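You operate a simulated robot arm through the tools that you are given. There is no shell and no other tool. Be economical: measure what you need, move in short steps, check, and stop when the job is done.

Carry out the task below with a simulated robot arm. There is one attempt and no reset: what you move stays moved.

## Task
Swap the old plugs in the long block for the two on the plug card.
Fine: each old plug goes back to its row in the holder; each new one is pressed home in the hole with its row's letter.
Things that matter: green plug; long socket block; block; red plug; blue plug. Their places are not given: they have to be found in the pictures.

Only the result counts: the job must be done as asked and must still hold three seconds after the hand-in. Knocking over, shifting, dropping, spilling or breaking anything else fails it.

## Robot
A 7-joint arm with a two-finger parallel gripper, fixed in place. Base frame: the origin is at the foot of the arm, x ahead of it, y to its left, z up; the work surface is at about z = 0. Lengths are in mm, angles in degrees, forces in N, time in s.
With the tool pointing down near the work surface it reaches from about 220 to 580 mm from the base axis. Its first joint turns from -66.0 to 66.0 degrees. Payload 2.5 kg.
The tool frame sits at the grasp point between the pads (the TCP): z along the fingers, y along the line on which they close. The tips reach 23 mm beyond it. The gripper opens to 94 mm. The fingers are 38 mm wide and 10 mm thick; the gripper's body (54 by 96 mm) begins 39 mm behind the TCP.
Orientation is that of the tool frame in the base frame, as a unit quaternion [w, x, y, z]. With the fingers straight down and closing along the base's y, the tool's x points along the base's -x, its y along +y and its z along -z.

## Interface
- The arm moves only by the tool jog_arm. Its argument "targets" is a list that holds one entry, the list of rows, each a list of 7 numbers: the turn, a rotation vector about the base's x, y, z in units of 90 degrees (1.0 is 90 degrees), then the shift along the base's x, y, z in units of 400 mm (1.0 is 400 mm), then the gripper command, from -1 (fully open) to 1 (shut), values between in proportion. In form: [[[wx, wy, wz, dx, dy, dz, gripper], ...]]. A call has 1 to 12 rows; each row is the pose to reach, as a shift and turn from the pose commanded when the call began. A call with a number of a shift or a turn outside -1 to 1 is refused whole. Rows are played at 5 a second. More than 50 mm and 8.6 degrees between two rows, or a gripper value outside its range, and nothing of the call is played. Where a pose cannot be reached the arm comes as near as it can. A force on the tool above 40 N (or 10 N above the force at the start of the call, whichever is more), or a blocked arm, ends the call early, and 0.2 s more pass. The fingers move at their own pace (about 108 mm/s each) and stop on an object; they squeeze with about 28 N. The grip force told is the motor's: it shows also when the fingers shut on nothing. Time passes only in rows, and 0.2 s behind the last, so rows that repeat a pose let the fingers close. It gives the time, the measured TCP pose, the force on the tool (base axes), the opening and the grip force at its end, in the units of the frame above (readings bear some noise).
- Cameras (640 x 400 px; columns grow to the right, rows downward): "scene" is fixed at [112.2, -399.6, 550.9]; the picture's right is [0.87, -0.49, 0.00], its down [-0.26, -0.46, -0.85] and it looks along [0.42, 0.74, -0.53] (base axes); focal length 337 px, centre (320, 200). "wrist" rides on the gripper at [-39, 0, -44] in the tool frame; the picture's right is [0.00, -1.00, 0.00], its down [0.97, 0.00, -0.24] and it looks along [0.24, 0.00, 0.97] (tool axes); focal length 218 px, centre (320, 200).
- snapshot(camera): a new picture of that camera. The clock stands still meanwhile.
- point_at(camera, pixels): for up to 12 pixels [column, row] of the newest picture of that camera ("zoom" is the newest enlarged one), the place [x, y, z] in the base frame of the surface seen there, good to about 2 mm. The clock stands still meanwhile.
- close_up(camera, box): a new picture of the part [left, top, right, bottom] of that camera's present view, enlarged. The clock stands still meanwhile.
- finish_job(): hands the job in; it is judged then, once.

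Go step by step. Measure first, check grasps and placings, and put right what went wrong. The budget is 80 turns and 54 pictures, counting those below and the enlarged ones. Unless the task says otherwise, let go and move clear before handing in, and close with one line.

The tools are called after ">>>" as a command line: name --argument value ..., lists and objects as JSON in quotes. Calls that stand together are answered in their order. jog_arm: Moves the arm, as the interface text tells. Its arguments: {"type":"object","properties":{"targets":{"type":"array","items":{"type":"array","items":{"type":"array","items":{"type":"number"}}}}},"required":["targets"]} The other tools are called the same way: snapshot (camera) takes a picture; point_at (camera, pixels) gives the place of the surface under pixels of a picture; close_up (camera, box) takes an enlarged picture of a part of a camera's view; finish_job () hands the job in.

At the start:

```text
t: 0.0
ee_pos: [311.0, 229.1, 333.0]
orientation: [0.0, 0.0, 1.0, 0.001]
ft_force: [0.0, 0.7, 0.6]
opening: 94.0
gripper_force: 0.0
```

scene: 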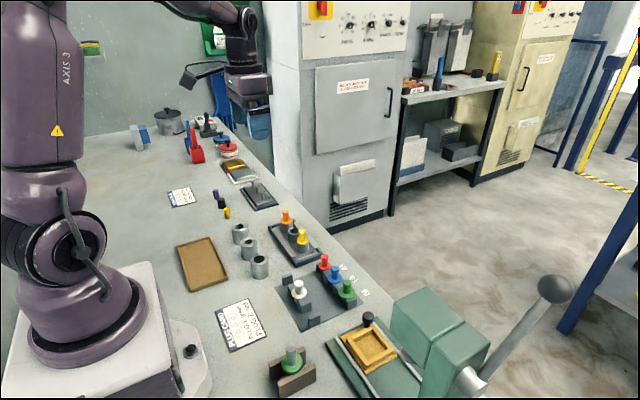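
wrist: 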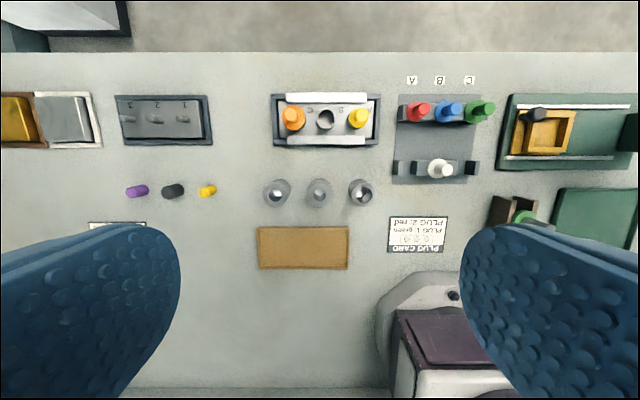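

The pictures show a plug card near scene (240,325), plugs in a row near (335,280), and another block near (295,240). I'll enlarge these to read them.

>>> close_up --camera "scene" --box '[190, 180, 390, 380]'

>>> close_up --camera "wrist" --box '[250, 60, 510, 270]'

>>> close_up --camera "wrist" --box '[370, 60, 510, 260]'

```text
2.00 times, centred on (290, 280) of scene
```

zoom: 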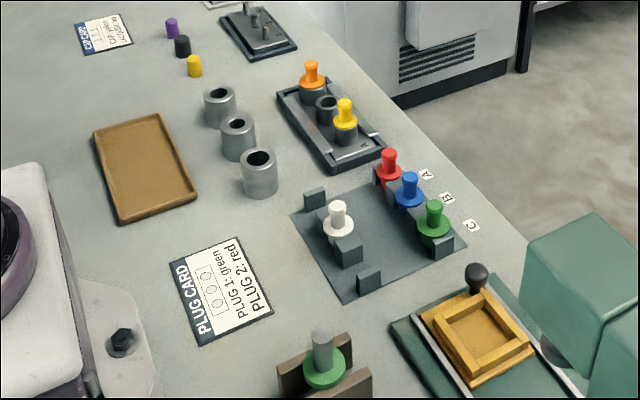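

```text
1.90 times, centred on (380, 165) of wrist
```

zoom: 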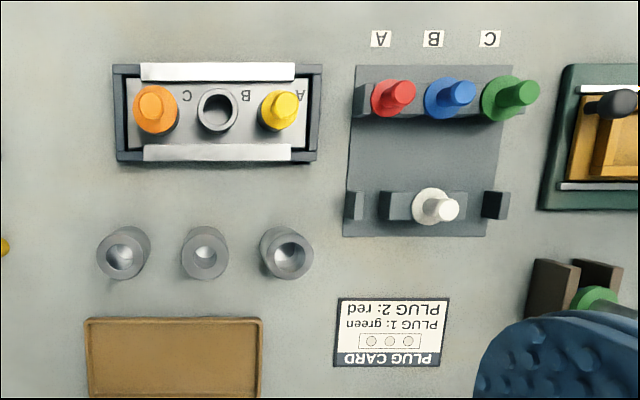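

```text
2.00 times, centred on (440, 160) of wrist
```

zoom: 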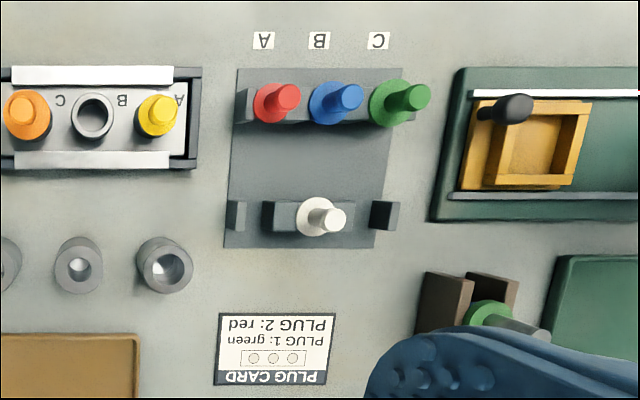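

The card asks for green (PLUG 1) and red (PLUG 2). The long block holds yellow in A and orange in C with B empty, and the holder rows are A, B and C. I'll measure these places.

>>> point_at --camera "wrist" --pixels '[[295, 115], [325, 119], [359, 116], [424, 110], [456, 110], [487, 108], [445, 169], [440, 140], [398, 167], [473, 167], [412, 80], [470, 80]]'

>>> point_at --camera "scene" --pixels '[[286, 213], [302, 233], [324, 258], [336, 268], [348, 284], [298, 284], [280, 241], [303, 235]]'

```text
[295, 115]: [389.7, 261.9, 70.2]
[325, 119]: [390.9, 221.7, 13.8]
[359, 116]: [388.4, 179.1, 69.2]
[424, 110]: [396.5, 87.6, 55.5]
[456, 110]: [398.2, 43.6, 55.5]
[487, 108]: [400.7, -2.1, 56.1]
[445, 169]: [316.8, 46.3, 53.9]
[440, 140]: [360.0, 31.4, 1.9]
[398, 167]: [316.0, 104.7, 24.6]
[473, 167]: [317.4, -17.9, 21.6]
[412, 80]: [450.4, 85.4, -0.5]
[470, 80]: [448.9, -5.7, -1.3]
```

```text
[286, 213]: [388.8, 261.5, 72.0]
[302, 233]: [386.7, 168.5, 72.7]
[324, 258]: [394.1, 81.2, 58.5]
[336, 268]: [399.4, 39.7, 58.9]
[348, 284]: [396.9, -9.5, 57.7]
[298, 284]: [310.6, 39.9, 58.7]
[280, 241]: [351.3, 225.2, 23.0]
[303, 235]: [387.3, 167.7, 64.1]
```

The plugs stand at x about 390–400, with their tops at z about 57 in the holder and 72 in the block. I'll go over the holder for a closer look.

>>> jog_arm --targets '[[[0, 0, 0, 0.03, -0.09, -0.06, -1], [0, 0, 0, 0.06, -0.18, -0.12, -1], [0, 0, 0, 0.09, -0.28, -0.18, -1], [0, 0, 0, 0.12, -0.38, -0.24, -1], [0, 0, 0, 0.15, -0.4725, -0.3, -1], [0, 0, 0, 0.15, -0.4725, -0.3, -1]]]'

>>> snapshot --camera "wrist"

>>> close_up --camera "scene" --box '[260, 200, 380, 340]'

```text
t: 1.4
ee_pos: [373.8, 39.9, 211.5]
orientation: [0.001, 0.0, 1.0, 0.0]
ft_force: [-0.3, 0.3, 0.3]
opening: 94.0
gripper_force: 0.1
```

```text
48 pictures are left
```

wrist: 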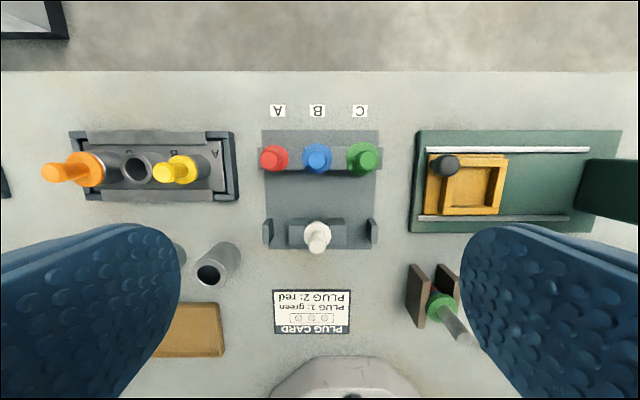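

```text
2.86 times, centred on (320, 270) of scene
```

zoom: 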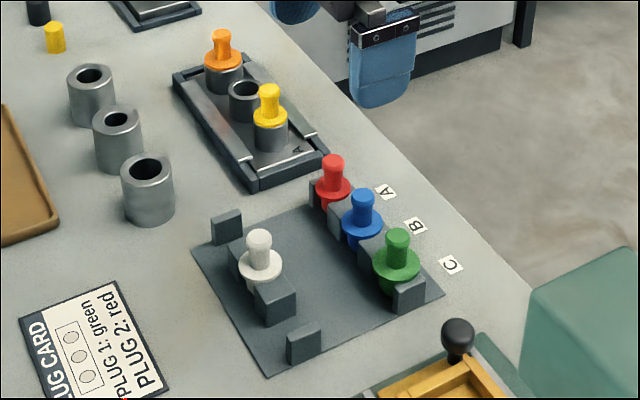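

The holder is a row of posts with the plugs set between them. I'll enlarge it for detail.

>>> close_up --camera "wrist" --box '[240, 90, 400, 270]'

>>> close_up --camera "scene" --box '[290, 240, 370, 320]'

>>> close_up --camera "scene" --box '[260, 200, 340, 270]'

```text
2.22 times, centred on (320, 180) of wrist
```

zoom: 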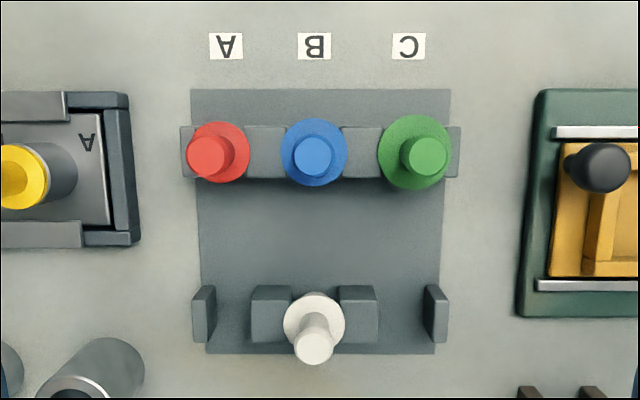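

```text
5.00 times, centred on (330, 280) of scene
```

zoom: 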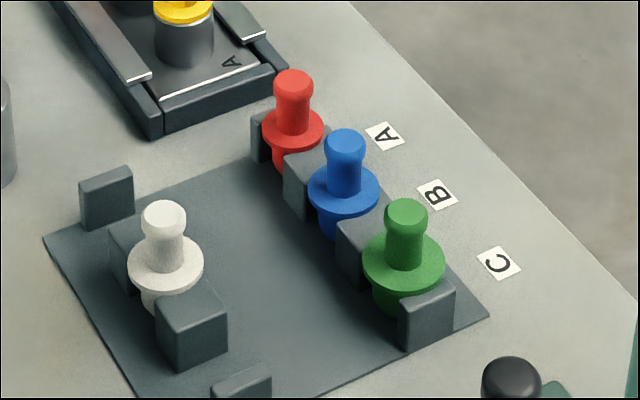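

```text
5.71 times, centred on (300, 235) of scene
```

zoom: 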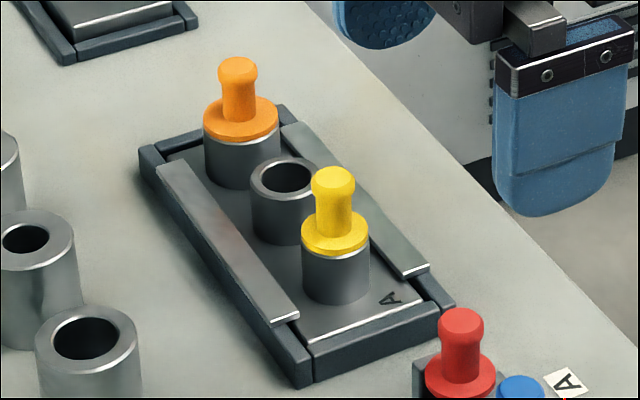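

The plugs have a knob, stem, flange and shaft, and stand between posts. The near-row gaps at zoom x 216–252 (A) and 378–424 (C) are free. I'll go lower to measure them precisely.

>>> jog_arm --targets '[[[0, 0, 0, -0.02, 0, -0.1, -1], [0, 0, 0, -0.045, 0, -0.2, -1], [0, 0, 0, -0.045, 0, -0.2, -1]]]'

>>> close_up --camera "wrist" --box '[220, 90, 420, 270]'

```text
t: 2.2
ee_pos: [354.4, 39.8, 133.8]
orientation: [0.0, 0.0, 1.0, 0.0]
ft_force: [-0.9, -0.1, 0.1]
opening: 94.1
gripper_force: 0.0
```

```text
2.22 times, centred on (320, 180) of wrist
```

zoom: 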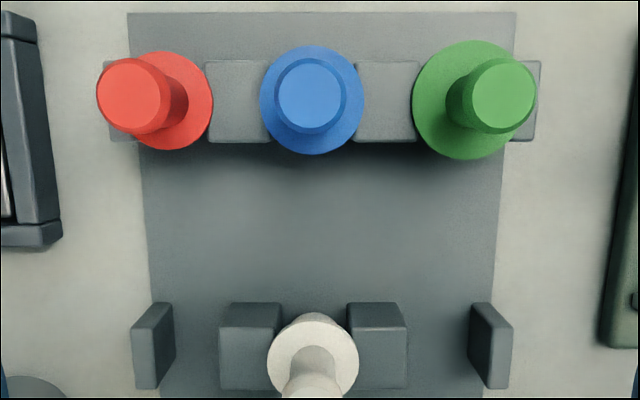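

The rack is clearly visible in the zoom, with the near posts at rows 300–390. I'll read the places and heights.

>>> point_at --camera "zoom" --pixels '[[155, 360], [250, 370], [375, 370], [492, 360], [132, 95], [503, 95], [309, 95], [200, 110], [310, 145], [430, 130], [310, 335], [235, 100]]'

>>> point_at --camera "zoom" --pixels '[[150, 135], [440, 150], [320, 230], [190, 330], [440, 330], [348, 95], [270, 75], [345, 340], [245, 315], [345, 60], [520, 135], [110, 135]]'

```text
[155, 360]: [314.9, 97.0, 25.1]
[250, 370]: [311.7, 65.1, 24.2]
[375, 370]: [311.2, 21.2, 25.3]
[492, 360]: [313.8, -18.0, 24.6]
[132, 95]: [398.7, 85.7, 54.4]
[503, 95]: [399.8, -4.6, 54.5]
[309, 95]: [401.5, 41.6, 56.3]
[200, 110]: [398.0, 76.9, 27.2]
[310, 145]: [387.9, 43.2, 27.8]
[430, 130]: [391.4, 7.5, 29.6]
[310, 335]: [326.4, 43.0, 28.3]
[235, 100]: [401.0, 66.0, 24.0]
```

```text
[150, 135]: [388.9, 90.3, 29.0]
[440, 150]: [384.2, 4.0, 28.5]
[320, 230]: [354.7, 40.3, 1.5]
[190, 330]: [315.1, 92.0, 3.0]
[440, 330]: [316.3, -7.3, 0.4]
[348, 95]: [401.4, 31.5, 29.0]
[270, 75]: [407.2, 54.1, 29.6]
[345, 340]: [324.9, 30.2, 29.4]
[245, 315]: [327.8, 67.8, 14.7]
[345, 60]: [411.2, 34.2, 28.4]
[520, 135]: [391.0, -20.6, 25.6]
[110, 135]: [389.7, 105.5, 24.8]
```

The post tops are at z 24.5 and the flange tops at 28.8, so flanges rest on the posts. Rows: A y≈86, B≈42, C≈-5, near x≈316, far x≈400. Next I'll measure the block from above.

>>> jog_arm --targets '[[[0, 0, 0, 0, 0.11, 0.04, -1], [0, 0, 0, 0, 0.22, 0.04, -1], [0, 0, 0, 0, 0.33, 0.04, -1], [0, 0, 0, 0, 0.4375, 0.04, -1], [0, 0, 0, 0, 0.4375, 0.04, -1]]]'

>>> close_up --camera "wrist" --box '[220, 60, 420, 240]'

```text
t: 3.4
ee_pos: [354.1, 214.8, 148.2]
orientation: [0.001, 0.0, 1.0, -0.001]
ft_force: [0.3, 0.6, 0.5]
opening: 93.9
gripper_force: 0.1
```

```text
2.22 times, centred on (320, 150) of wrist
```

zoom: 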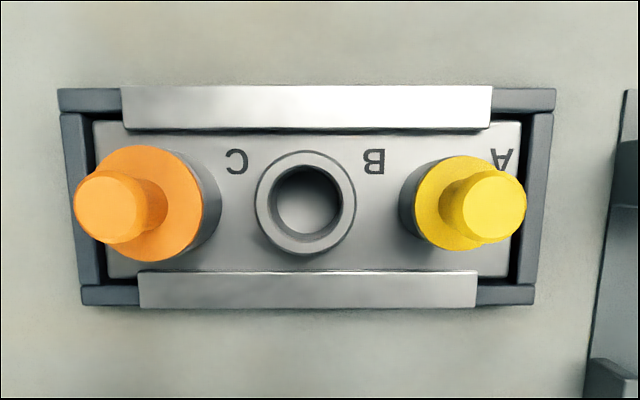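

The block sits in its tray with B open at zoom (305,205). I'll measure the sockets and plugs.

>>> point_at --camera "zoom" --pixels '[[264, 205], [347, 205], [305, 160], [305, 250], [135, 255], [165, 150], [190, 210], [425, 210], [435, 165], [440, 240], [100, 210], [500, 205]]'

>>> point_at --camera "zoom" --pixels '[[240, 110], [300, 290], [240, 200], [370, 210], [305, 200], [65, 200], [535, 200], [190, 180], [150, 245], [420, 190], [455, 245], [485, 190]]'

```text
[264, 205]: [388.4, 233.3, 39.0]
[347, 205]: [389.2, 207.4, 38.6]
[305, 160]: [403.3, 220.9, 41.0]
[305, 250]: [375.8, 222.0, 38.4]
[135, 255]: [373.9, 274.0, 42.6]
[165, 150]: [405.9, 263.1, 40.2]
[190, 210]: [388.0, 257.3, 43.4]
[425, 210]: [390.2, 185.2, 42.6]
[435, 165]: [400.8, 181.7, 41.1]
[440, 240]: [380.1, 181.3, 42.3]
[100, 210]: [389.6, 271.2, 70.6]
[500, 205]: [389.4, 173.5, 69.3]
```

```text
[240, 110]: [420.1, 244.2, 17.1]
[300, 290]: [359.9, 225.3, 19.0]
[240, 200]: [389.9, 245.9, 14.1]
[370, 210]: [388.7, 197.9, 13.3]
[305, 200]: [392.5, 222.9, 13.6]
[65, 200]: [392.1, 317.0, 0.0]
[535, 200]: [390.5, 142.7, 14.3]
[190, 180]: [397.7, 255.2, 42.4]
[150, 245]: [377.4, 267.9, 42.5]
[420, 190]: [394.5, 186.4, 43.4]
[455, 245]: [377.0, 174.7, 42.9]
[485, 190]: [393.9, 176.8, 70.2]
```

Yellow stands at about (390,172), orange at about (390,267.5), hole B at y 219. Socket tops are at z 39 and plug tops at 70. I'll move above yellow with the fingers half open.

>>> jog_arm --targets '[[[0, 0, 0, 0.045, -0.054, -0.0, 0.15], [0, 0, 0, 0.09, -0.1078, -0.04, 0.15], [0, 0, 0, 0.09, -0.1078, -0.1, 0.15], [0, 0, 0, 0.09, -0.1078, -0.1, 0.15]]]'

>>> snapshot --camera "wrist"

```text
t: 4.4
ee_pos: [389.2, 171.5, 109.0]
orientation: [0.0, -0.001, 1.0, -0.001]
ft_force: [-0.1, 0.1, -0.6]
opening: 40.0
gripper_force: 0.0
```

```text
41 pictures are left
```

wrist: 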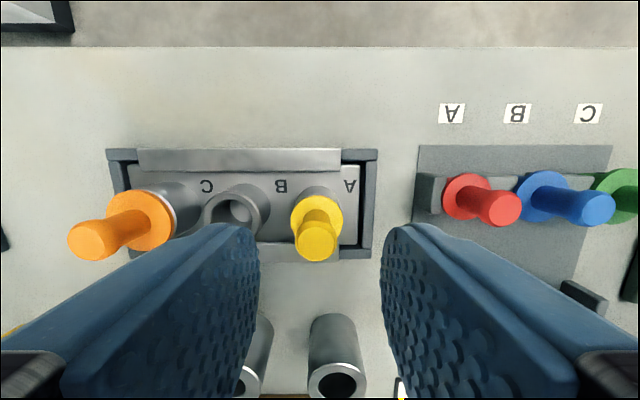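

The yellow top at (317,242) works out to (390.1,172.6), so alignment is good. I'll descend to z 69 and close.

>>> jog_arm --targets '[[[0, 0, 0, 0.002, 0.0015, -0.05, 0.15], [0, 0, 0, 0.002, 0.0015, -0.1, 0.15], [0, 0, 0, 0.002, 0.0015, -0.1, 0.4], [0, 0, 0, 0.002, 0.0015, -0.1, 1], [0, 0, 0, 0.002, 0.0015, -0.1, 1], [0, 0, 0, 0.002, 0.0015, -0.1, 1]]]'

```text
t: 5.8
ee_pos: [389.4, 172.4, 69.9]
orientation: [0.0, 0.001, 1.0, 0.0]
ft_force: [0.7, 2.7, -1.1]
opening: 15.8
gripper_force: 27.9
```

The fingers hold the knob at opening 15.8 with only a small side force. I'll lift straight up.

>>> jog_arm --targets '[[[0, 0, 0, 0, 0, 0.0125, 1], [0, 0, 0, 0, 0, 0.03, 1], [0, 0, 0, 0, 0, 0.055, 1], [0, 0, 0, 0, 0, 0.09, 1], [0, 0, 0, 0, 0, 0.13, 1], [0, 0, 0, 0, 0, 0.13, 1]]]'

>>> close_up --camera "scene" --box '[250, 170, 370, 300]'

>>> snapshot --camera "wrist"

```text
t: 7.2
ee_pos: [389.6, 173.6, 122.9]
orientation: [0.0, 0.0, 1.0, -0.001]
ft_force: [0.4, 0.3, -0.9]
opening: 15.6
gripper_force: 28.1
```

```text
3.08 times, centred on (310, 235) of scene
```

zoom: 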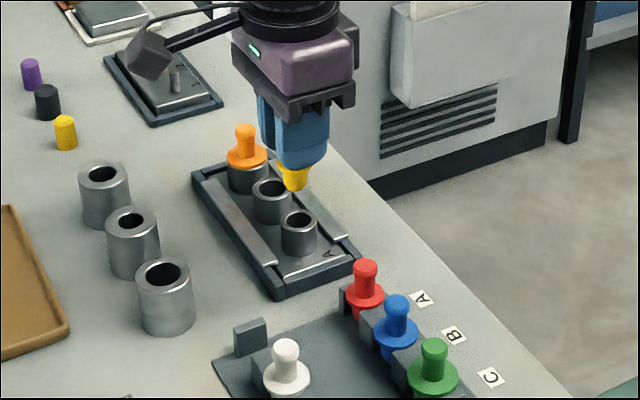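

```text
39 pictures are left
```

wrist: 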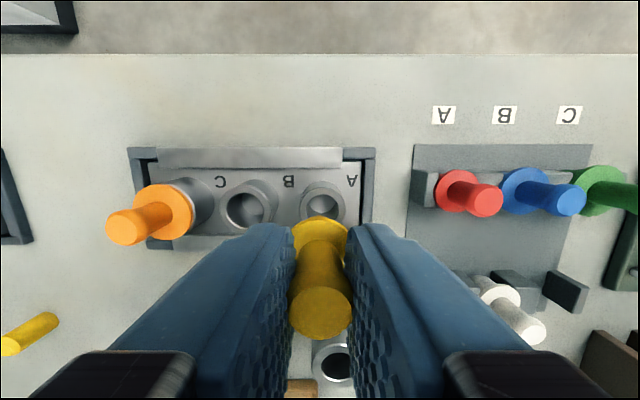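

Yellow is out and upright (wrist (320,290)). I'll carry it above the near slot A at (316,85.5).

>>> jog_arm --targets '[[[0, 0, 0, -0.06, -0.07, 0, 1], [0, 0, 0, -0.12, -0.145, 0, 1], [0, 0, 0, -0.1838, -0.218, 0, 1], [0, 0, 0, -0.1838, -0.218, 0, 1], [0, 0, 0, -0.1838, -0.218, -0.05, 1], [0, 0, 0, -0.1838, -0.218, -0.08, 1], [0, 0, 0, -0.1838, -0.218, -0.08, 1]]]'

>>> close_up --camera "wrist" --box '[240, 160, 440, 340]'

>>> close_up --camera "scene" --box '[270, 230, 370, 330]'

```text
t: 8.8
ee_pos: [316.3, 85.9, 89.4]
orientation: [0.0, 0.0, 1.0, -0.001]
ft_force: [-0.1, 1.0, -0.3]
opening: 15.4
gripper_force: 27.9
```

```text
2.22 times, centred on (340, 250) of wrist
```

zoom: 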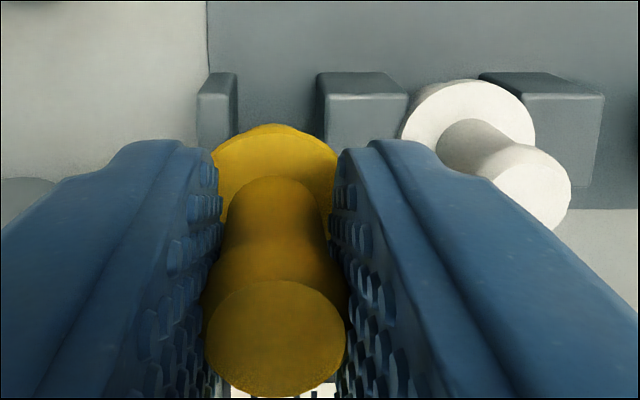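

```text
4.00 times, centred on (320, 280) of scene
```

zoom: 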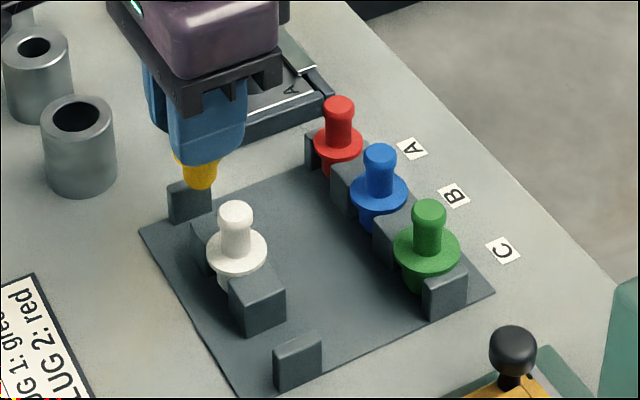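

The slot centre (zoom column about 277) matches the held plug's column, 275. I'll lower it in and watch the force.

>>> jog_arm --targets '[[[0, 0, 0, 0, 0, -0.03, 1], [0, 0, 0, 0, 0, -0.05, 1], [0, 0, 0, 0, 0, -0.065, 1], [0, 0, 0, 0, 0, -0.075, 1], [0, 0, 0, 0, 0, -0.0825, 1], [0, 0, 0, 0, 0, -0.0825, 1]]]'

>>> close_up --camera "scene" --box '[270, 230, 370, 330]'

```text
t: 10.2
ee_pos: [315.7, 86.5, 57.2]
orientation: [0.0, 0.0, 1.0, 0.0]
ft_force: [-0.6, 0.6, 0.6]
opening: 15.5
gripper_force: 27.4
```

```text
4.00 times, centred on (320, 280) of scene
```

zoom: 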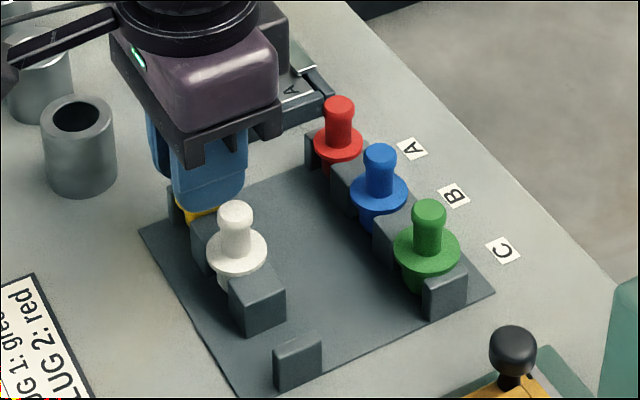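

There's no contact force yet at z 57, so I'll go down until the flange touches.

>>> jog_arm --targets '[[[0, 0, 0, 0, 0, -0.003, 1], [0, 0, 0, 0, 0, -0.005, 1], [0, 0, 0, 0, 0, -0.005, 1]]]'

```text
t: 11.0
ee_pos: [316.2, 85.0, 55.5]
orientation: [0.0, 0.0, 1.0, 0.0]
ft_force: [-6.5, 0.2, 21.4]
opening: 15.6
gripper_force: 28.6
```

A contact force of 21 N at z 55.5 shows the flange is on the posts. I'll ease off, open and rise.

>>> jog_arm --targets '[[[0, 0, 0, 0, 0, 0.0025, 1], [0, 0, 0, 0, 0, 0.0025, 0.4], [0, 0, 0, 0, 0, 0.0025, 0.2], [0, 0, 0, 0, 0, 0.0025, 0.15], [0, 0, 0, 0, 0, 0.06, 0.15], [0, 0, 0, 0, 0, 0.14, 0.15], [0, 0, 0, 0, 0, 0.2, 0.15], [0, 0, 0, 0, 0, 0.2, 0.15]]]'

>>> close_up --camera "scene" --box '[270, 230, 370, 330]'

```text
t: 12.8
ee_pos: [316.0, 87.5, 135.6]
orientation: [0.0, 0.0, 1.0, 0.0]
ft_force: [-0.3, 0.0, 0.1]
opening: 39.9
gripper_force: 0.0
```

```text
4.00 times, centred on (320, 280) of scene
```

zoom: 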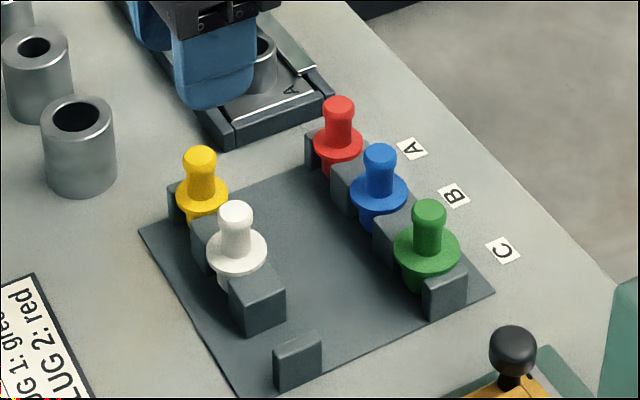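

Yellow sits well in row A. Next I'll go above red at about (400,86).

>>> jog_arm --targets '[[[0, 0, 0, 0.07, 0.001, 0, 0.15], [0, 0, 0, 0.14, 0.002, 0, 0.15], [0, 0, 0, 0.209, 0.002, 0, 0.15], [0, 0, 0, 0.209, 0.002, -0.09, 0.15], [0, 0, 0, 0.209, 0.002, -0.09, 0.15]]]'

>>> close_up --camera "wrist" --box '[220, 140, 420, 320]'

```text
t: 14.0
ee_pos: [403.0, 88.2, 99.0]
orientation: [0.0, -0.001, 1.0, 0.0]
ft_force: [0.1, -0.2, 0.2]
opening: 40.3
gripper_force: 0.1
```

```text
2.22 times, centred on (320, 230) of wrist
```

zoom: 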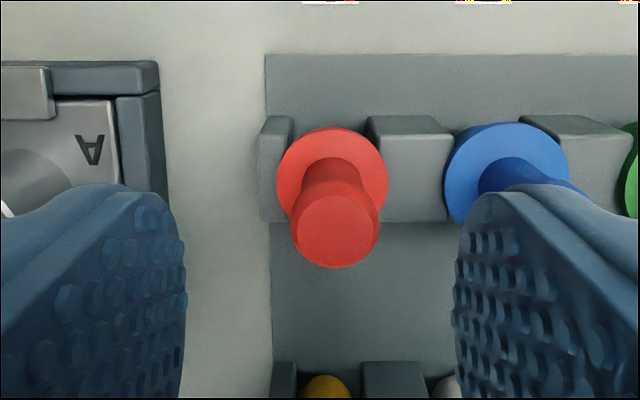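

The red knob at zoom (336,231) is 3 mm toward -y and 1.4 mm toward -x of the tool centre. I'll correct for that, descend to z 56 and look.

>>> jog_arm --targets '[[[0, 0, 0, -0.0035, -0.0078, 0, 0.15], [0, 0, 0, -0.0035, -0.0078, -0.05, 0.15], [0, 0, 0, -0.0035, -0.0078, -0.105, 0.15], [0, 0, 0, -0.0035, -0.0078, -0.105, 0.15], [0, 0, 0, -0.0035, -0.0078, -0.105, 0.15]]]'

>>> close_up --camera "wrist" --box '[220, 220, 420, 400]'

```text
t: 15.2
ee_pos: [399.5, 84.0, 58.8]
orientation: [0.0, 0.001, 1.0, 0.0]
ft_force: [1.5, -0.7, -0.3]
opening: 40.1
gripper_force: 0.1
```

```text
2.22 times, centred on (320, 310) of wrist
```

zoom: 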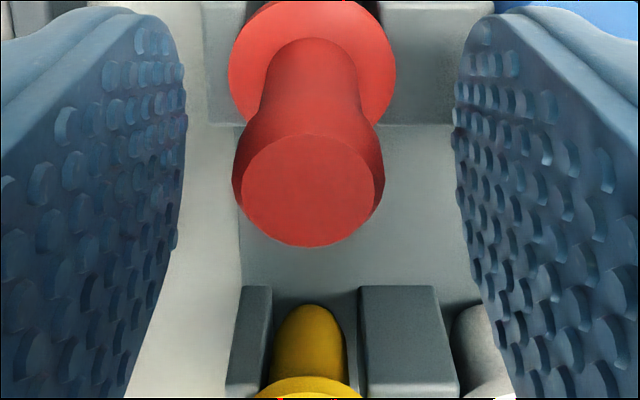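

Red is now centred within about 1 mm (knob centre zoom (308,191)). I'll nudge +1 mm in y, lower 2 mm and close.

>>> jog_arm --targets '[[[0, 0, 0, 0.001, 0.003, -0.005, 0.15], [0, 0, 0, 0.001, 0.003, -0.005, 0.4], [0, 0, 0, 0.001, 0.003, -0.005, 1], [0, 0, 0, 0.001, 0.003, -0.005, 1], [0, 0, 0, 0.001, 0.003, -0.005, 1]]]'

```text
t: 16.4
ee_pos: [401.0, 84.8, 56.6]
orientation: [0.0, 0.0, 1.0, 0.0]
ft_force: [0.9, -0.1, -0.1]
opening: 14.7
gripper_force: 28.3
```

Red is gripped with no side force. I'll lift it straight up.

>>> jog_arm --targets '[[[0, 0, 0, 0, 0, 0.0125, 1], [0, 0, 0, 0, 0, 0.04, 1], [0, 0, 0, 0, 0, 0.08, 1], [0, 0, 0, 0, 0, 0.14, 1], [0, 0, 0, 0, 0, 0.14, 1]]]'

>>> snapshot --camera "wrist"

```text
t: 17.6
ee_pos: [399.5, 85.2, 113.2]
orientation: [-0.001, 0.0, 1.0, 0.0]
ft_force: [0.2, 0.1, -0.1]
opening: 14.6
gripper_force: 28.0
```

```text
32 pictures are left
```

wrist: 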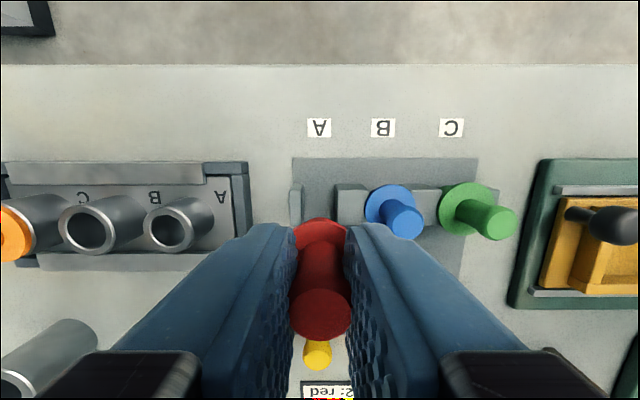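

Red hangs upright at (321,290). I'll carry it above hole A at about (390,172) and check alignment.

>>> jog_arm --targets '[[[0, 0, 0, -0.01, 0.08, 0.01, 1], [0, 0, 0, -0.02, 0.15, 0.02, 1], [0, 0, 0, -0.0237, 0.218, 0.02, 1], [0, 0, 0, -0.0237, 0.218, 0.02, 1], [0, 0, 0, -0.0237, 0.218, 0.02, 1]]]'

>>> close_up --camera "wrist" --box '[220, 140, 420, 320]'

>>> close_up --camera "scene" --box '[260, 190, 360, 290]'

```text
t: 18.8
ee_pos: [388.8, 172.2, 119.7]
orientation: [0.0, 0.0, 1.0, 0.0]
ft_force: [1.3, 0.5, -0.8]
opening: 14.8
gripper_force: 27.8
```

```text
2.22 times, centred on (320, 230) of wrist
```

zoom: 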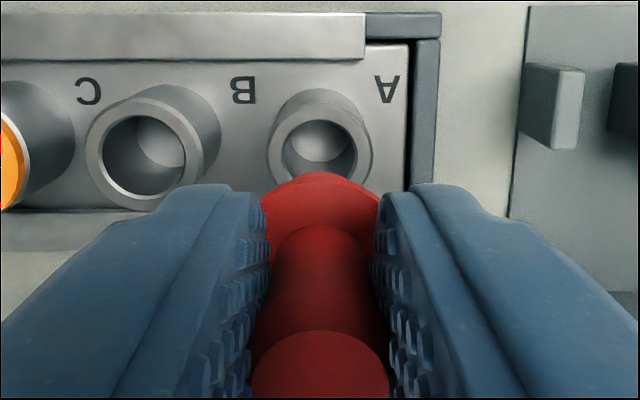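

```text
4.00 times, centred on (310, 240) of scene
```

zoom: 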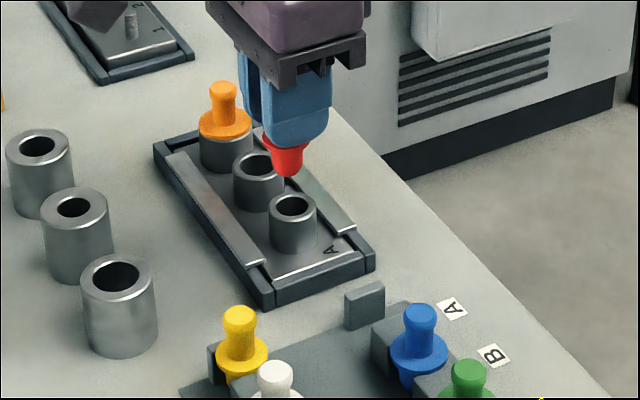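

The hole centre (319,157) lines up with the red plug in y and lies about 1.3 mm further in x. I'll correct and lower gently onto the hole.

>>> jog_arm --targets '[[[0, 0, 0, 0.0035, 0, -0.02, 1], [0, 0, 0, 0.0035, 0, -0.04, 1], [0, 0, 0, 0.0035, 0, -0.05, 1], [0, 0, 0, 0.0035, 0, -0.06, 1], [0, 0, 0, 0.0035, 0, -0.07, 1], [0, 0, 0, 0.0035, 0, -0.075, 1], [0, 0, 0, 0.0035, 0, -0.075, 1]]]'

>>> close_up --camera "scene" --box '[275, 210, 335, 270]'

```text
t: 20.4
ee_pos: [392.1, 171.4, 89.4]
orientation: [-0.001, 0.0, 1.0, 0.0]
ft_force: [0.3, -0.3, -0.2]
opening: 15.5
gripper_force: 27.9
```

```text
6.67 times, centred on (305, 240) of scene
```

zoom: 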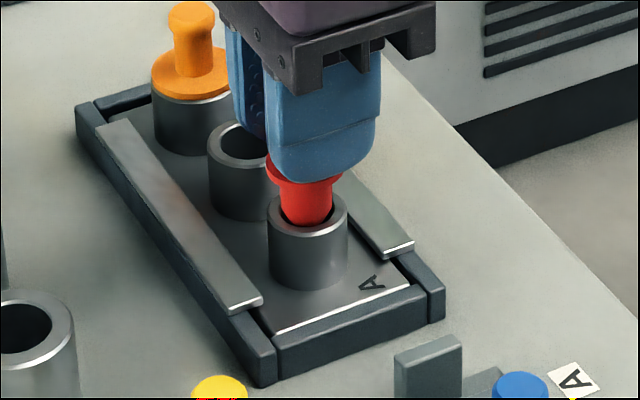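

The red shaft is entering the hole (zoom (308,200)) without force. I'll keep lowering.

>>> jog_arm --targets '[[[0, 0, 0, 0, 0, -0.0125, 1], [0, 0, 0, 0, 0, -0.025, 1], [0, 0, 0, 0, 0, -0.0325, 1], [0, 0, 0, 0, 0, -0.04, 1], [0, 0, 0, 0, 0, -0.045, 1], [0, 0, 0, 0, 0, -0.045, 1]]]'

>>> close_up --camera "scene" --box '[275, 210, 335, 270]'

```text
t: 21.8
ee_pos: [390.8, 171.9, 70.4]
orientation: [0.001, 0.0, 1.0, 0.0]
ft_force: [-1.1, -1.4, 4.3]
opening: 15.5
gripper_force: 28.6
```

```text
6.67 times, centred on (305, 240) of scene
```

zoom: 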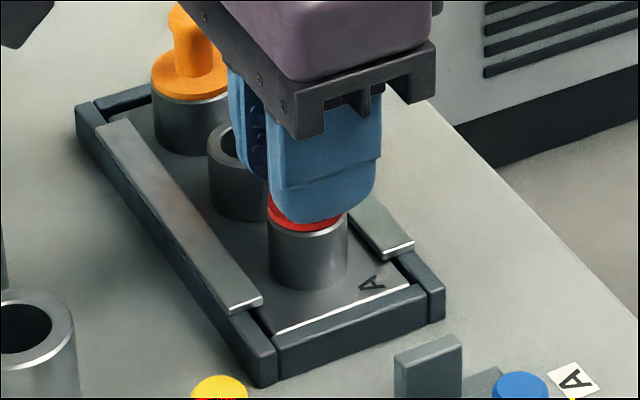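

The flange is nearly on the rim, with 4 N beginning. I'll press the last bit home.

>>> jog_arm --targets '[[[0, 0, 0, 0, 0, -0.002, 1], [0, 0, 0, 0, 0, -0.004, 1], [0, 0, 0, 0, 0, -0.006, 1], [0, 0, 0, 0, 0, -0.008, 1]]]'

```text
t: 22.8
ee_pos: [392.1, 171.6, 68.3]
orientation: [-0.001, 0.0, 1.0, 0.0]
ft_force: [-7.2, -2.3, 23.2]
opening: 15.4
gripper_force: 28.2
```

23 N at z 68.3 matches the expected home height (grasp height + 14.5). One slight extra press will confirm it.

>>> jog_arm --targets '[[[0, 0, 0, 0, 0, -0.0025, 1], [0, 0, 0, 0, 0, -0.0025, 1]]]'

```text
t: 23.4
ee_pos: [391.5, 171.9, 68.1]
orientation: [0.002, 0.0, 1.0, 0.001]
ft_force: [-11.2, -1.1, 36.9]
opening: 15.5
gripper_force: 27.8
```

Firm resistance (37 N, no travel) means red is home. I'll ease off, open and rise.

>>> jog_arm --targets '[[[0, 0, 0, 0, 0, 0.0065, 1], [0, 0, 0, 0, 0, 0.0065, 0.4], [0, 0, 0, 0, 0, 0.0065, 0.2], [0, 0, 0, 0, 0, 0.0065, 0.15], [0, 0, 0, 0, 0, 0.06, 0.15], [0, 0, 0, 0, 0, 0.14, 0.15], [0, 0, 0, 0, 0, 0.14, 0.15]]]'

>>> close_up --camera "scene" --box '[260, 200, 340, 280]'

```text
t: 25.0
ee_pos: [391.1, 172.5, 122.5]
orientation: [0.001, 0.0, 1.0, 0.001]
ft_force: [0.4, 0.0, -0.6]
opening: 40.0
gripper_force: 0.0
```

```text
5.00 times, centred on (300, 240) of scene
```

zoom: 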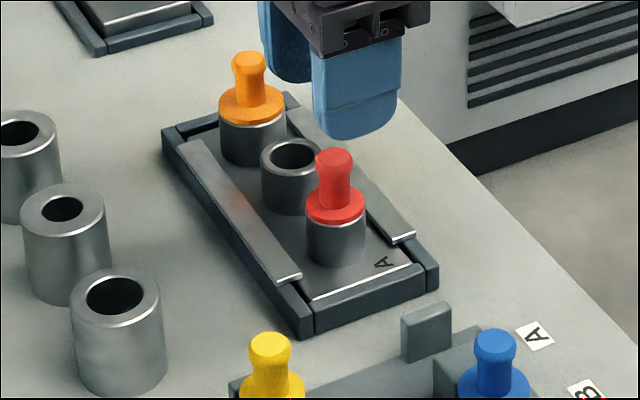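

Red is seated flat in A. Next I'll go above orange at about (390,267).

>>> jog_arm --targets '[[[0, 0, 0, 0, 0.08, 0, 0.15], [0, 0, 0, 0, 0.16, 0, 0.15], [0, 0, 0, -0.001, 0.239, 0, 0.15], [0, 0, 0, -0.001, 0.239, -0.03, 0.15], [0, 0, 0, -0.001, 0.239, -0.03, 0.15]]]'

>>> close_up --camera "wrist" --box '[220, 140, 420, 320]'

```text
t: 26.2
ee_pos: [391.1, 266.9, 112.0]
orientation: [0.0, 0.0, 1.0, 0.0]
ft_force: [0.1, -0.4, -0.3]
opening: 39.9
gripper_force: 0.1
```

```text
2.22 times, centred on (320, 230) of wrist
```

zoom: 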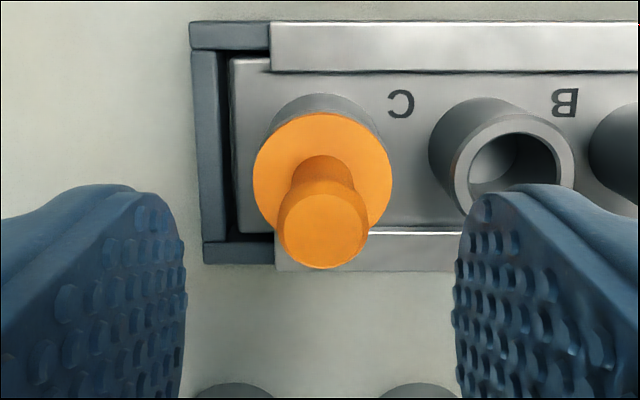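

Orange (knob (322,231)) is within about 1 mm of centre. I'll correct, descend and close.

>>> jog_arm --targets '[[[0, 0, 0, -0.003, -0.0012, -0.05, 0.15], [0, 0, 0, -0.003, -0.0012, -0.1025, 0.15], [0, 0, 0, -0.003, -0.0012, -0.1025, 0.15], [0, 0, 0, -0.003, -0.0012, -0.1025, 0.4], [0, 0, 0, -0.003, -0.0012, -0.1025, 1], [0, 0, 0, -0.003, -0.0012, -0.1025, 1], [0, 0, 0, -0.003, -0.0012, -0.1025, 1]]]'

```text
t: 27.8
ee_pos: [390.0, 265.4, 71.5]
orientation: [0.0, 0.0, 1.0, 0.001]
ft_force: [-0.4, 2.2, -1.4]
opening: 16.0
gripper_force: 27.7
```

Orange is gripped with low side force. I'll lift straight up.

>>> jog_arm --targets '[[[0, 0, 0, 0, 0, 0.0125, 1], [0, 0, 0, 0, 0, 0.03, 1], [0, 0, 0, 0, 0, 0.055, 1], [0, 0, 0, 0, 0, 0.1, 1], [0, 0, 0, 0, 0, 0.16, 1], [0, 0, 0, 0, 0, 0.16, 1]]]'

>>> snapshot --camera "wrist"

```text
t: 29.2
ee_pos: [389.5, 266.3, 134.0]
orientation: [0.0, 0.0, 1.0, -0.001]
ft_force: [1.0, -0.2, 0.6]
opening: 16.1
gripper_force: 27.8
```

```text
25 pictures are left
```

wrist: 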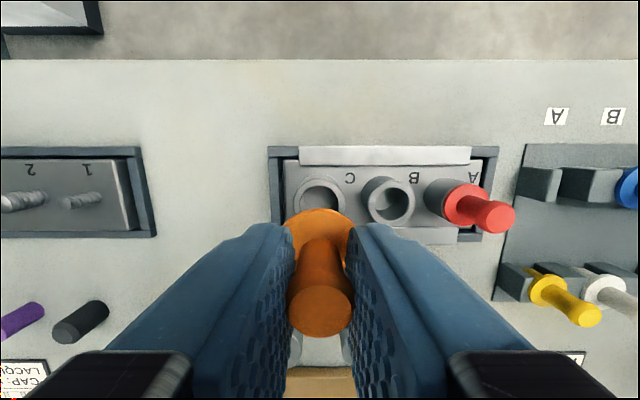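

Orange is held upright. I'll carry it over to above the near slot C at (316,-4.6).

>>> jog_arm --targets '[[[0, 0, 0, -0.026, -0.097, 0, 1], [0, 0, 0, -0.052, -0.194, 0, 1], [0, 0, 0, -0.078, -0.291, 0, 1], [0, 0, 0, -0.104, -0.388, 0, 1], [0, 0, 0, -0.13, -0.485, 0, 1], [0, 0, 0, -0.156, -0.582, 0, 1], [0, 0, 0, -0.182, -0.678, 0, 1], [0, 0, 0, -0.182, -0.678, -0.05, 1], [0, 0, 0, -0.182, -0.678, -0.105, 1], [0, 0, 0, -0.182, -0.678, -0.105, 1]]]'

>>> close_up --camera "wrist" --box '[220, 160, 420, 340]'

>>> close_up --camera "scene" --box '[280, 240, 370, 330]'

```text
t: 31.4
ee_pos: [316.6, -5.5, 91.1]
orientation: [0.0, 0.0, 1.0, 0.0]
ft_force: [0.2, -0.8, -1.0]
opening: 15.6
gripper_force: 28.1
```

```text
2.22 times, centred on (320, 250) of wrist
```

zoom: 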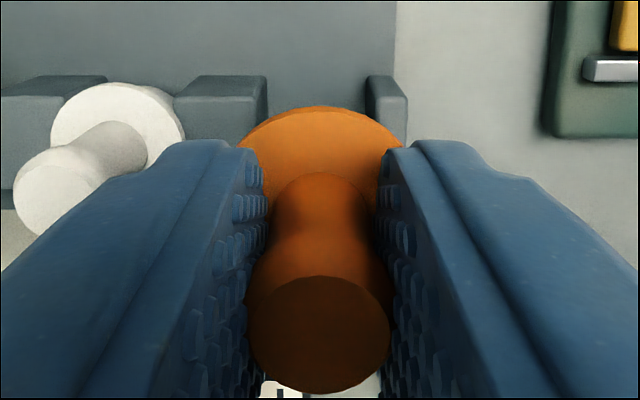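

```text
4.44 times, centred on (325, 285) of scene
```

zoom: 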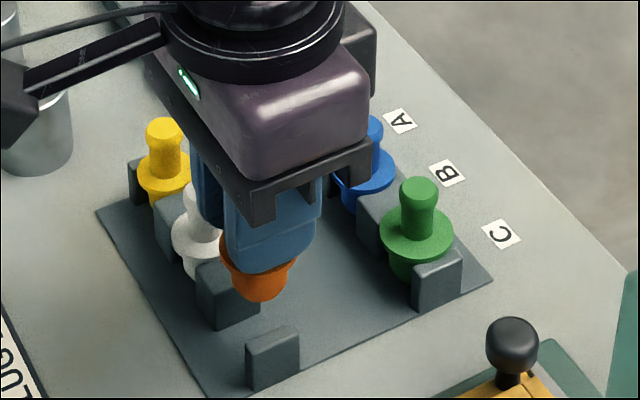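

Slot edges at zoom columns 267 and 367 centre on 317, so I'll shift 0.5 mm in y and lower.

>>> jog_arm --targets '[[[0, 0, 0, 0, 0.0013, -0.03, 1], [0, 0, 0, 0, 0.0013, -0.05, 1], [0, 0, 0, 0, 0.0013, -0.065, 1], [0, 0, 0, 0, 0.0013, -0.08, 1], [0, 0, 0, 0, 0.0013, -0.087, 1], [0, 0, 0, 0, 0.0013, -0.091, 1], [0, 0, 0, 0, 0.0013, -0.094, 1]]]'

```text
t: 33.0
ee_pos: [317.8, -5.4, 55.7]
orientation: [0.0, 0.0, 1.0, 0.001]
ft_force: [-8.3, -1.9, 33.7]
opening: 16.0
gripper_force: 28.2
```

Contact at z 55.7 agrees with the flange seated on the posts. I'll ease off, open and rise.

>>> jog_arm --targets '[[[0, 0, 0, 0, 0, 0.004, 1], [0, 0, 0, 0, 0, 0.004, 0.4], [0, 0, 0, 0, 0, 0.004, 0.2], [0, 0, 0, 0, 0, 0.004, 0.15], [0, 0, 0, 0, 0, 0.06, 0.15], [0, 0, 0, 0, 0, 0.14, 0.15], [0, 0, 0, 0, 0, 0.2, 0.15], [0, 0, 0, 0, 0, 0.2, 0.15]]]'

>>> close_up --camera "scene" --box '[280, 240, 370, 330]'

```text
t: 34.8
ee_pos: [316.9, -2.8, 135.1]
orientation: [0.0, 0.0, 1.0, 0.0]
ft_force: [0.4, -0.2, 0.8]
opening: 40.2
gripper_force: 0.0
```

```text
4.44 times, centred on (325, 285) of scene
```

zoom: 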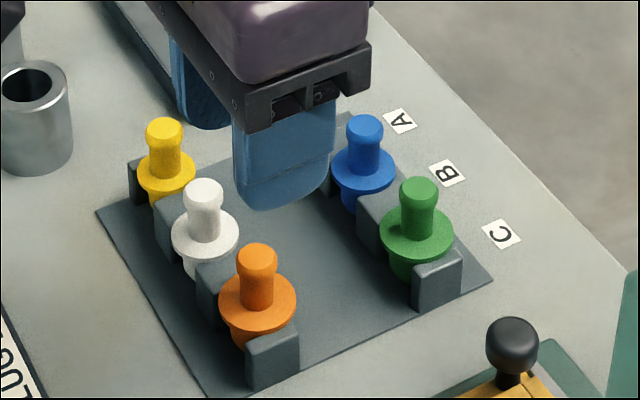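

Orange is seated in row C. I'll move above green at about (400,-5).

>>> jog_arm --targets '[[[0, 0, 0, 0.07, -0.002, 0, 0.15], [0, 0, 0, 0.14, -0.003, 0, 0.15], [0, 0, 0, 0.206, -0.003, 0, 0.15], [0, 0, 0, 0.206, -0.003, -0.09, 0.15], [0, 0, 0, 0.206, -0.003, -0.09, 0.15]]]'

>>> close_up --camera "wrist" --box '[220, 140, 420, 320]'

```text
t: 36.0
ee_pos: [399.1, -5.6, 98.7]
orientation: [-0.001, 0.001, 1.0, -0.001]
ft_force: [0.0, -0.2, 0.9]
opening: 40.1
gripper_force: 0.1
```

```text
2.22 times, centred on (320, 230) of wrist
```

zoom: 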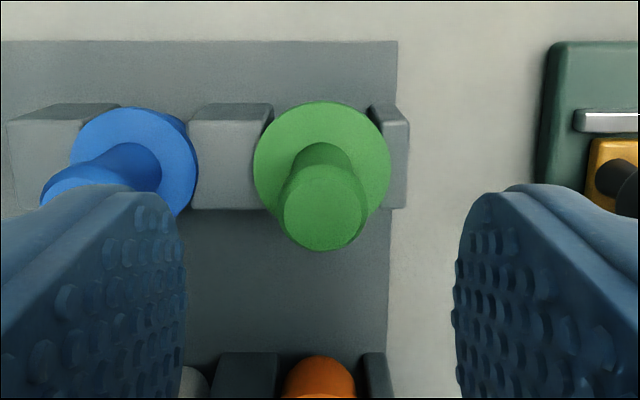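

The green knob at (325,211) is 2 mm toward +x and 0.7 mm toward -y. I'll correct, descend and close.

>>> jog_arm --targets '[[[0, 0, 0, 0.005, -0.0018, -0.05, 0.15], [0, 0, 0, 0.005, -0.0018, -0.105, 0.15], [0, 0, 0, 0.005, -0.0018, -0.105, 0.15], [0, 0, 0, 0.005, -0.0018, -0.105, 0.4], [0, 0, 0, 0.005, -0.0018, -0.105, 1], [0, 0, 0, 0.005, -0.0018, -0.105, 1], [0, 0, 0, 0.005, -0.0018, -0.105, 1]]]'

```text
t: 37.6
ee_pos: [400.9, -6.4, 55.0]
orientation: [-0.001, 0.0, 1.0, 0.0]
ft_force: [-0.9, -0.1, -0.4]
opening: 16.0
gripper_force: 27.7
```

Green is gripped with no side force. I'll lift it and carry it above hole C.

>>> jog_arm --targets '[[[0, 0, 0, 0, 0, 0.0125, 1], [0, 0, 0, 0, 0, 0.05, 1], [0, 0, 0, 0, 0, 0.13, 1], [0, 0, 0, 0, 0, 0.21, 1], [0, 0, 0, -0.005, 0.114, 0.21, 1], [0, 0, 0, -0.01, 0.228, 0.21, 1], [0, 0, 0, -0.015, 0.342, 0.21, 1], [0, 0, 0, -0.02, 0.456, 0.21, 1], [0, 0, 0, -0.025, 0.57, 0.21, 1], [0, 0, 0, -0.0278, 0.6815, 0.21, 1], [0, 0, 0, -0.0278, 0.6815, 0.165, 1], [0, 0, 0, -0.0278, 0.6815, 0.165, 1]]]'

>>> close_up --camera "wrist" --box '[220, 140, 420, 320]'

```text
t: 40.2
ee_pos: [392.1, 265.8, 122.1]
orientation: [-0.001, 0.0, 1.0, 0.0]
ft_force: [0.5, -0.5, 0.0]
opening: 16.1
gripper_force: 28.3
```

```text
2.22 times, centred on (320, 230) of wrist
```

zoom: 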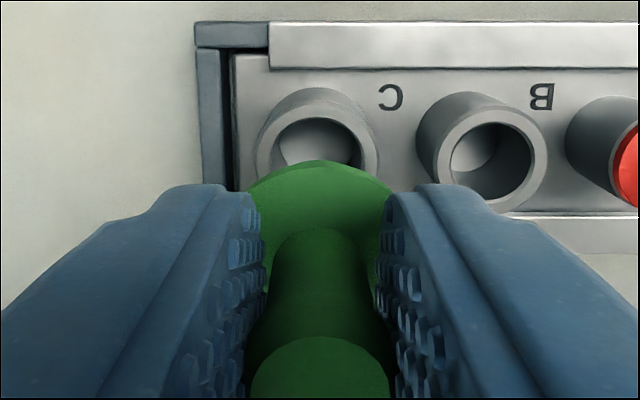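

The hole C centre (317,161) is 0.7 mm toward +y of the green plug, and x matches. I'll correct and lower to the entrance.

>>> jog_arm --targets '[[[0, 0, 0, 0, 0.0018, -0.02, 1], [0, 0, 0, 0, 0.0018, -0.04, 1], [0, 0, 0, 0, 0.0018, -0.055, 1], [0, 0, 0, 0, 0.0018, -0.065, 1], [0, 0, 0, 0, 0.0018, -0.075, 1], [0, 0, 0, 0, 0.0018, -0.08, 1], [0, 0, 0, 0, 0.0018, -0.08, 1]]]'

>>> close_up --camera "scene" --box '[260, 200, 330, 270]'

```text
t: 41.8
ee_pos: [389.6, 267.9, 90.6]
orientation: [0.001, 0.0, 1.0, 0.0]
ft_force: [-0.3, 0.1, 0.4]
opening: 16.0
gripper_force: 28.2
```

```text
5.71 times, centred on (295, 235) of scene
```

zoom: 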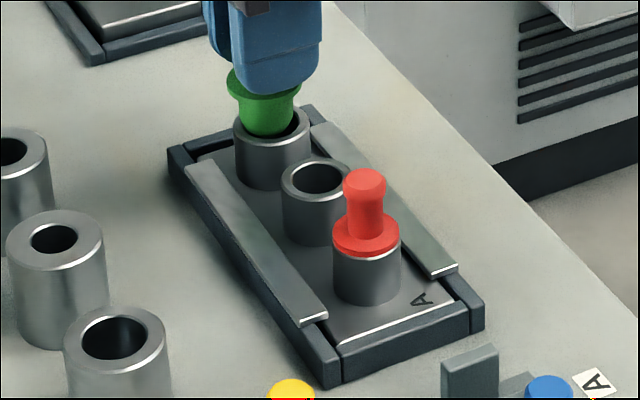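

Green is entering the hole without force. I'll lower further.

>>> jog_arm --targets '[[[0, 0, 0, 0, 0, -0.0125, 1], [0, 0, 0, 0, 0, -0.025, 1], [0, 0, 0, 0, 0, -0.035, 1], [0, 0, 0, 0, 0, -0.042, 1], [0, 0, 0, 0, 0, -0.0468, 1], [0, 0, 0, 0, 0, -0.0468, 1]]]'

```text
t: 43.2
ee_pos: [388.7, 268.0, 70.2]
orientation: [0.001, 0.0, 1.0, 0.0]
ft_force: [7.9, -3.9, 8.0]
opening: 16.0
gripper_force: 27.9
```

A light force of 8 N near the rim, with a slight push toward +x. I'll shift +0.6 mm in x and press home.

>>> jog_arm --targets '[[[0, 0, 0, 0.0015, -0.0005, -0.002, 1], [0, 0, 0, 0.0015, -0.0005, -0.004, 1], [0, 0, 0, 0.0015, -0.0005, -0.006, 1], [0, 0, 0, 0.0015, -0.0005, -0.008, 1], [0, 0, 0, 0.0015, -0.0005, -0.009, 1]]]'

```text
t: 44.4
ee_pos: [390.3, 267.9, 69.3]
orientation: [-0.001, 0.0, 1.0, 0.001]
ft_force: [-7.3, -9.9, 26.4]
opening: 16.1
gripper_force: 27.5
```

Z 69.3 is the expected home height (55.0 + 14.5). I'll give one more slight press.

>>> jog_arm --targets '[[[0, 0, 0, 0, 0, -0.002, 1], [0, 0, 0, 0, 0, -0.002, 1]]]'

>>> close_up --camera "scene" --box '[260, 200, 330, 270]'

```text
t: 44.8
ee_pos: [390.2, 267.9, 69.6]
orientation: [0.0, 0.0, 1.0, 0.0]
ft_force: [-2.1, -3.3, 4.8]
opening: 16.1
gripper_force: 27.9
stopped in row 2: the force on the tool passed its limit (the readings are from after the stop); the commanded pose is now the measured one
```

```text
5.71 times, centred on (295, 235) of scene
```

zoom: 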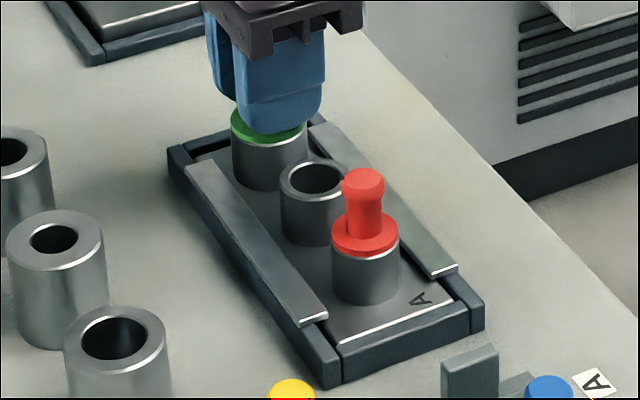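

The force limit was reached with no travel, and the flange is flat on the rim at zoom (268,130), so green is home. I'll open and rise clear.

>>> jog_arm --targets '[[[0, 0, 0, 0, 0, 0, 0.4], [0, 0, 0, 0, 0, 0, 0.2], [0, 0, 0, 0, 0, 0, 0.15], [0, 0, 0, 0, 0, 0, 0.15], [0, 0, 0, 0, 0, 0.06, 0.15], [0, 0, 0, 0, 0, 0.15, 0.15], [0, 0, 0, 0, 0, 0.27, 0.15], [0, 0, 0, -0.1, 0, 0.35, 0.15], [0, 0, 0, -0.1, 0, 0.35, 0.15]]]'

>>> close_up --camera "scene" --box '[260, 200, 330, 270]'

>>> close_up --camera "scene" --box '[230, 190, 390, 330]'

>>> snapshot --camera "wrist"

```text
refused: row 8 steps farther than a row can; nothing moved
```

```text
5.71 times, centred on (295, 235) of scene
```

zoom: 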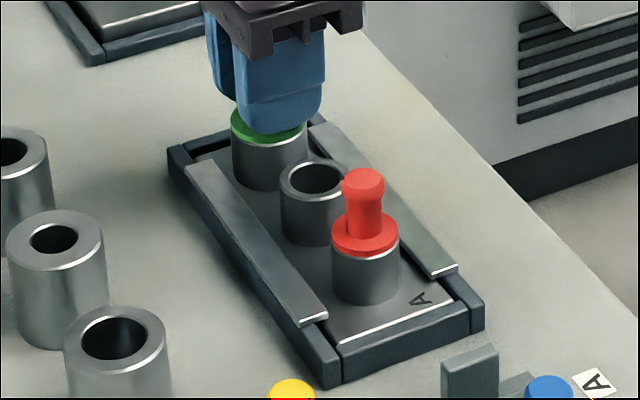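

```text
2.86 times, centred on (310, 260) of scene
```

zoom: 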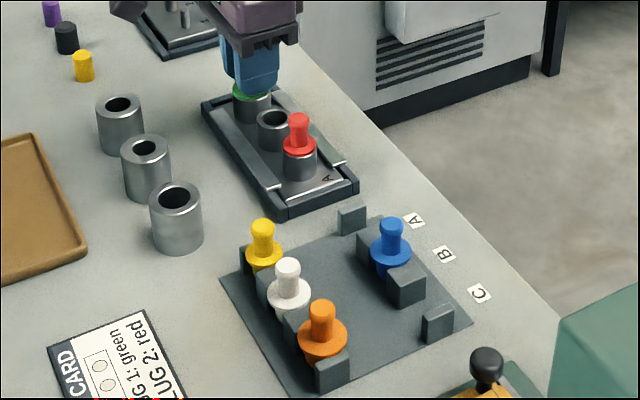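

```text
15 pictures are left
```

wrist: 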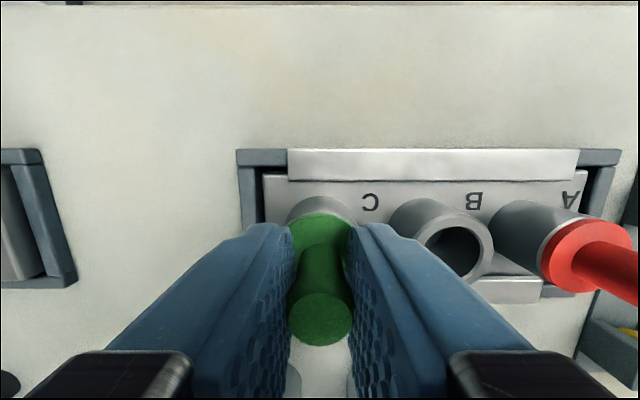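

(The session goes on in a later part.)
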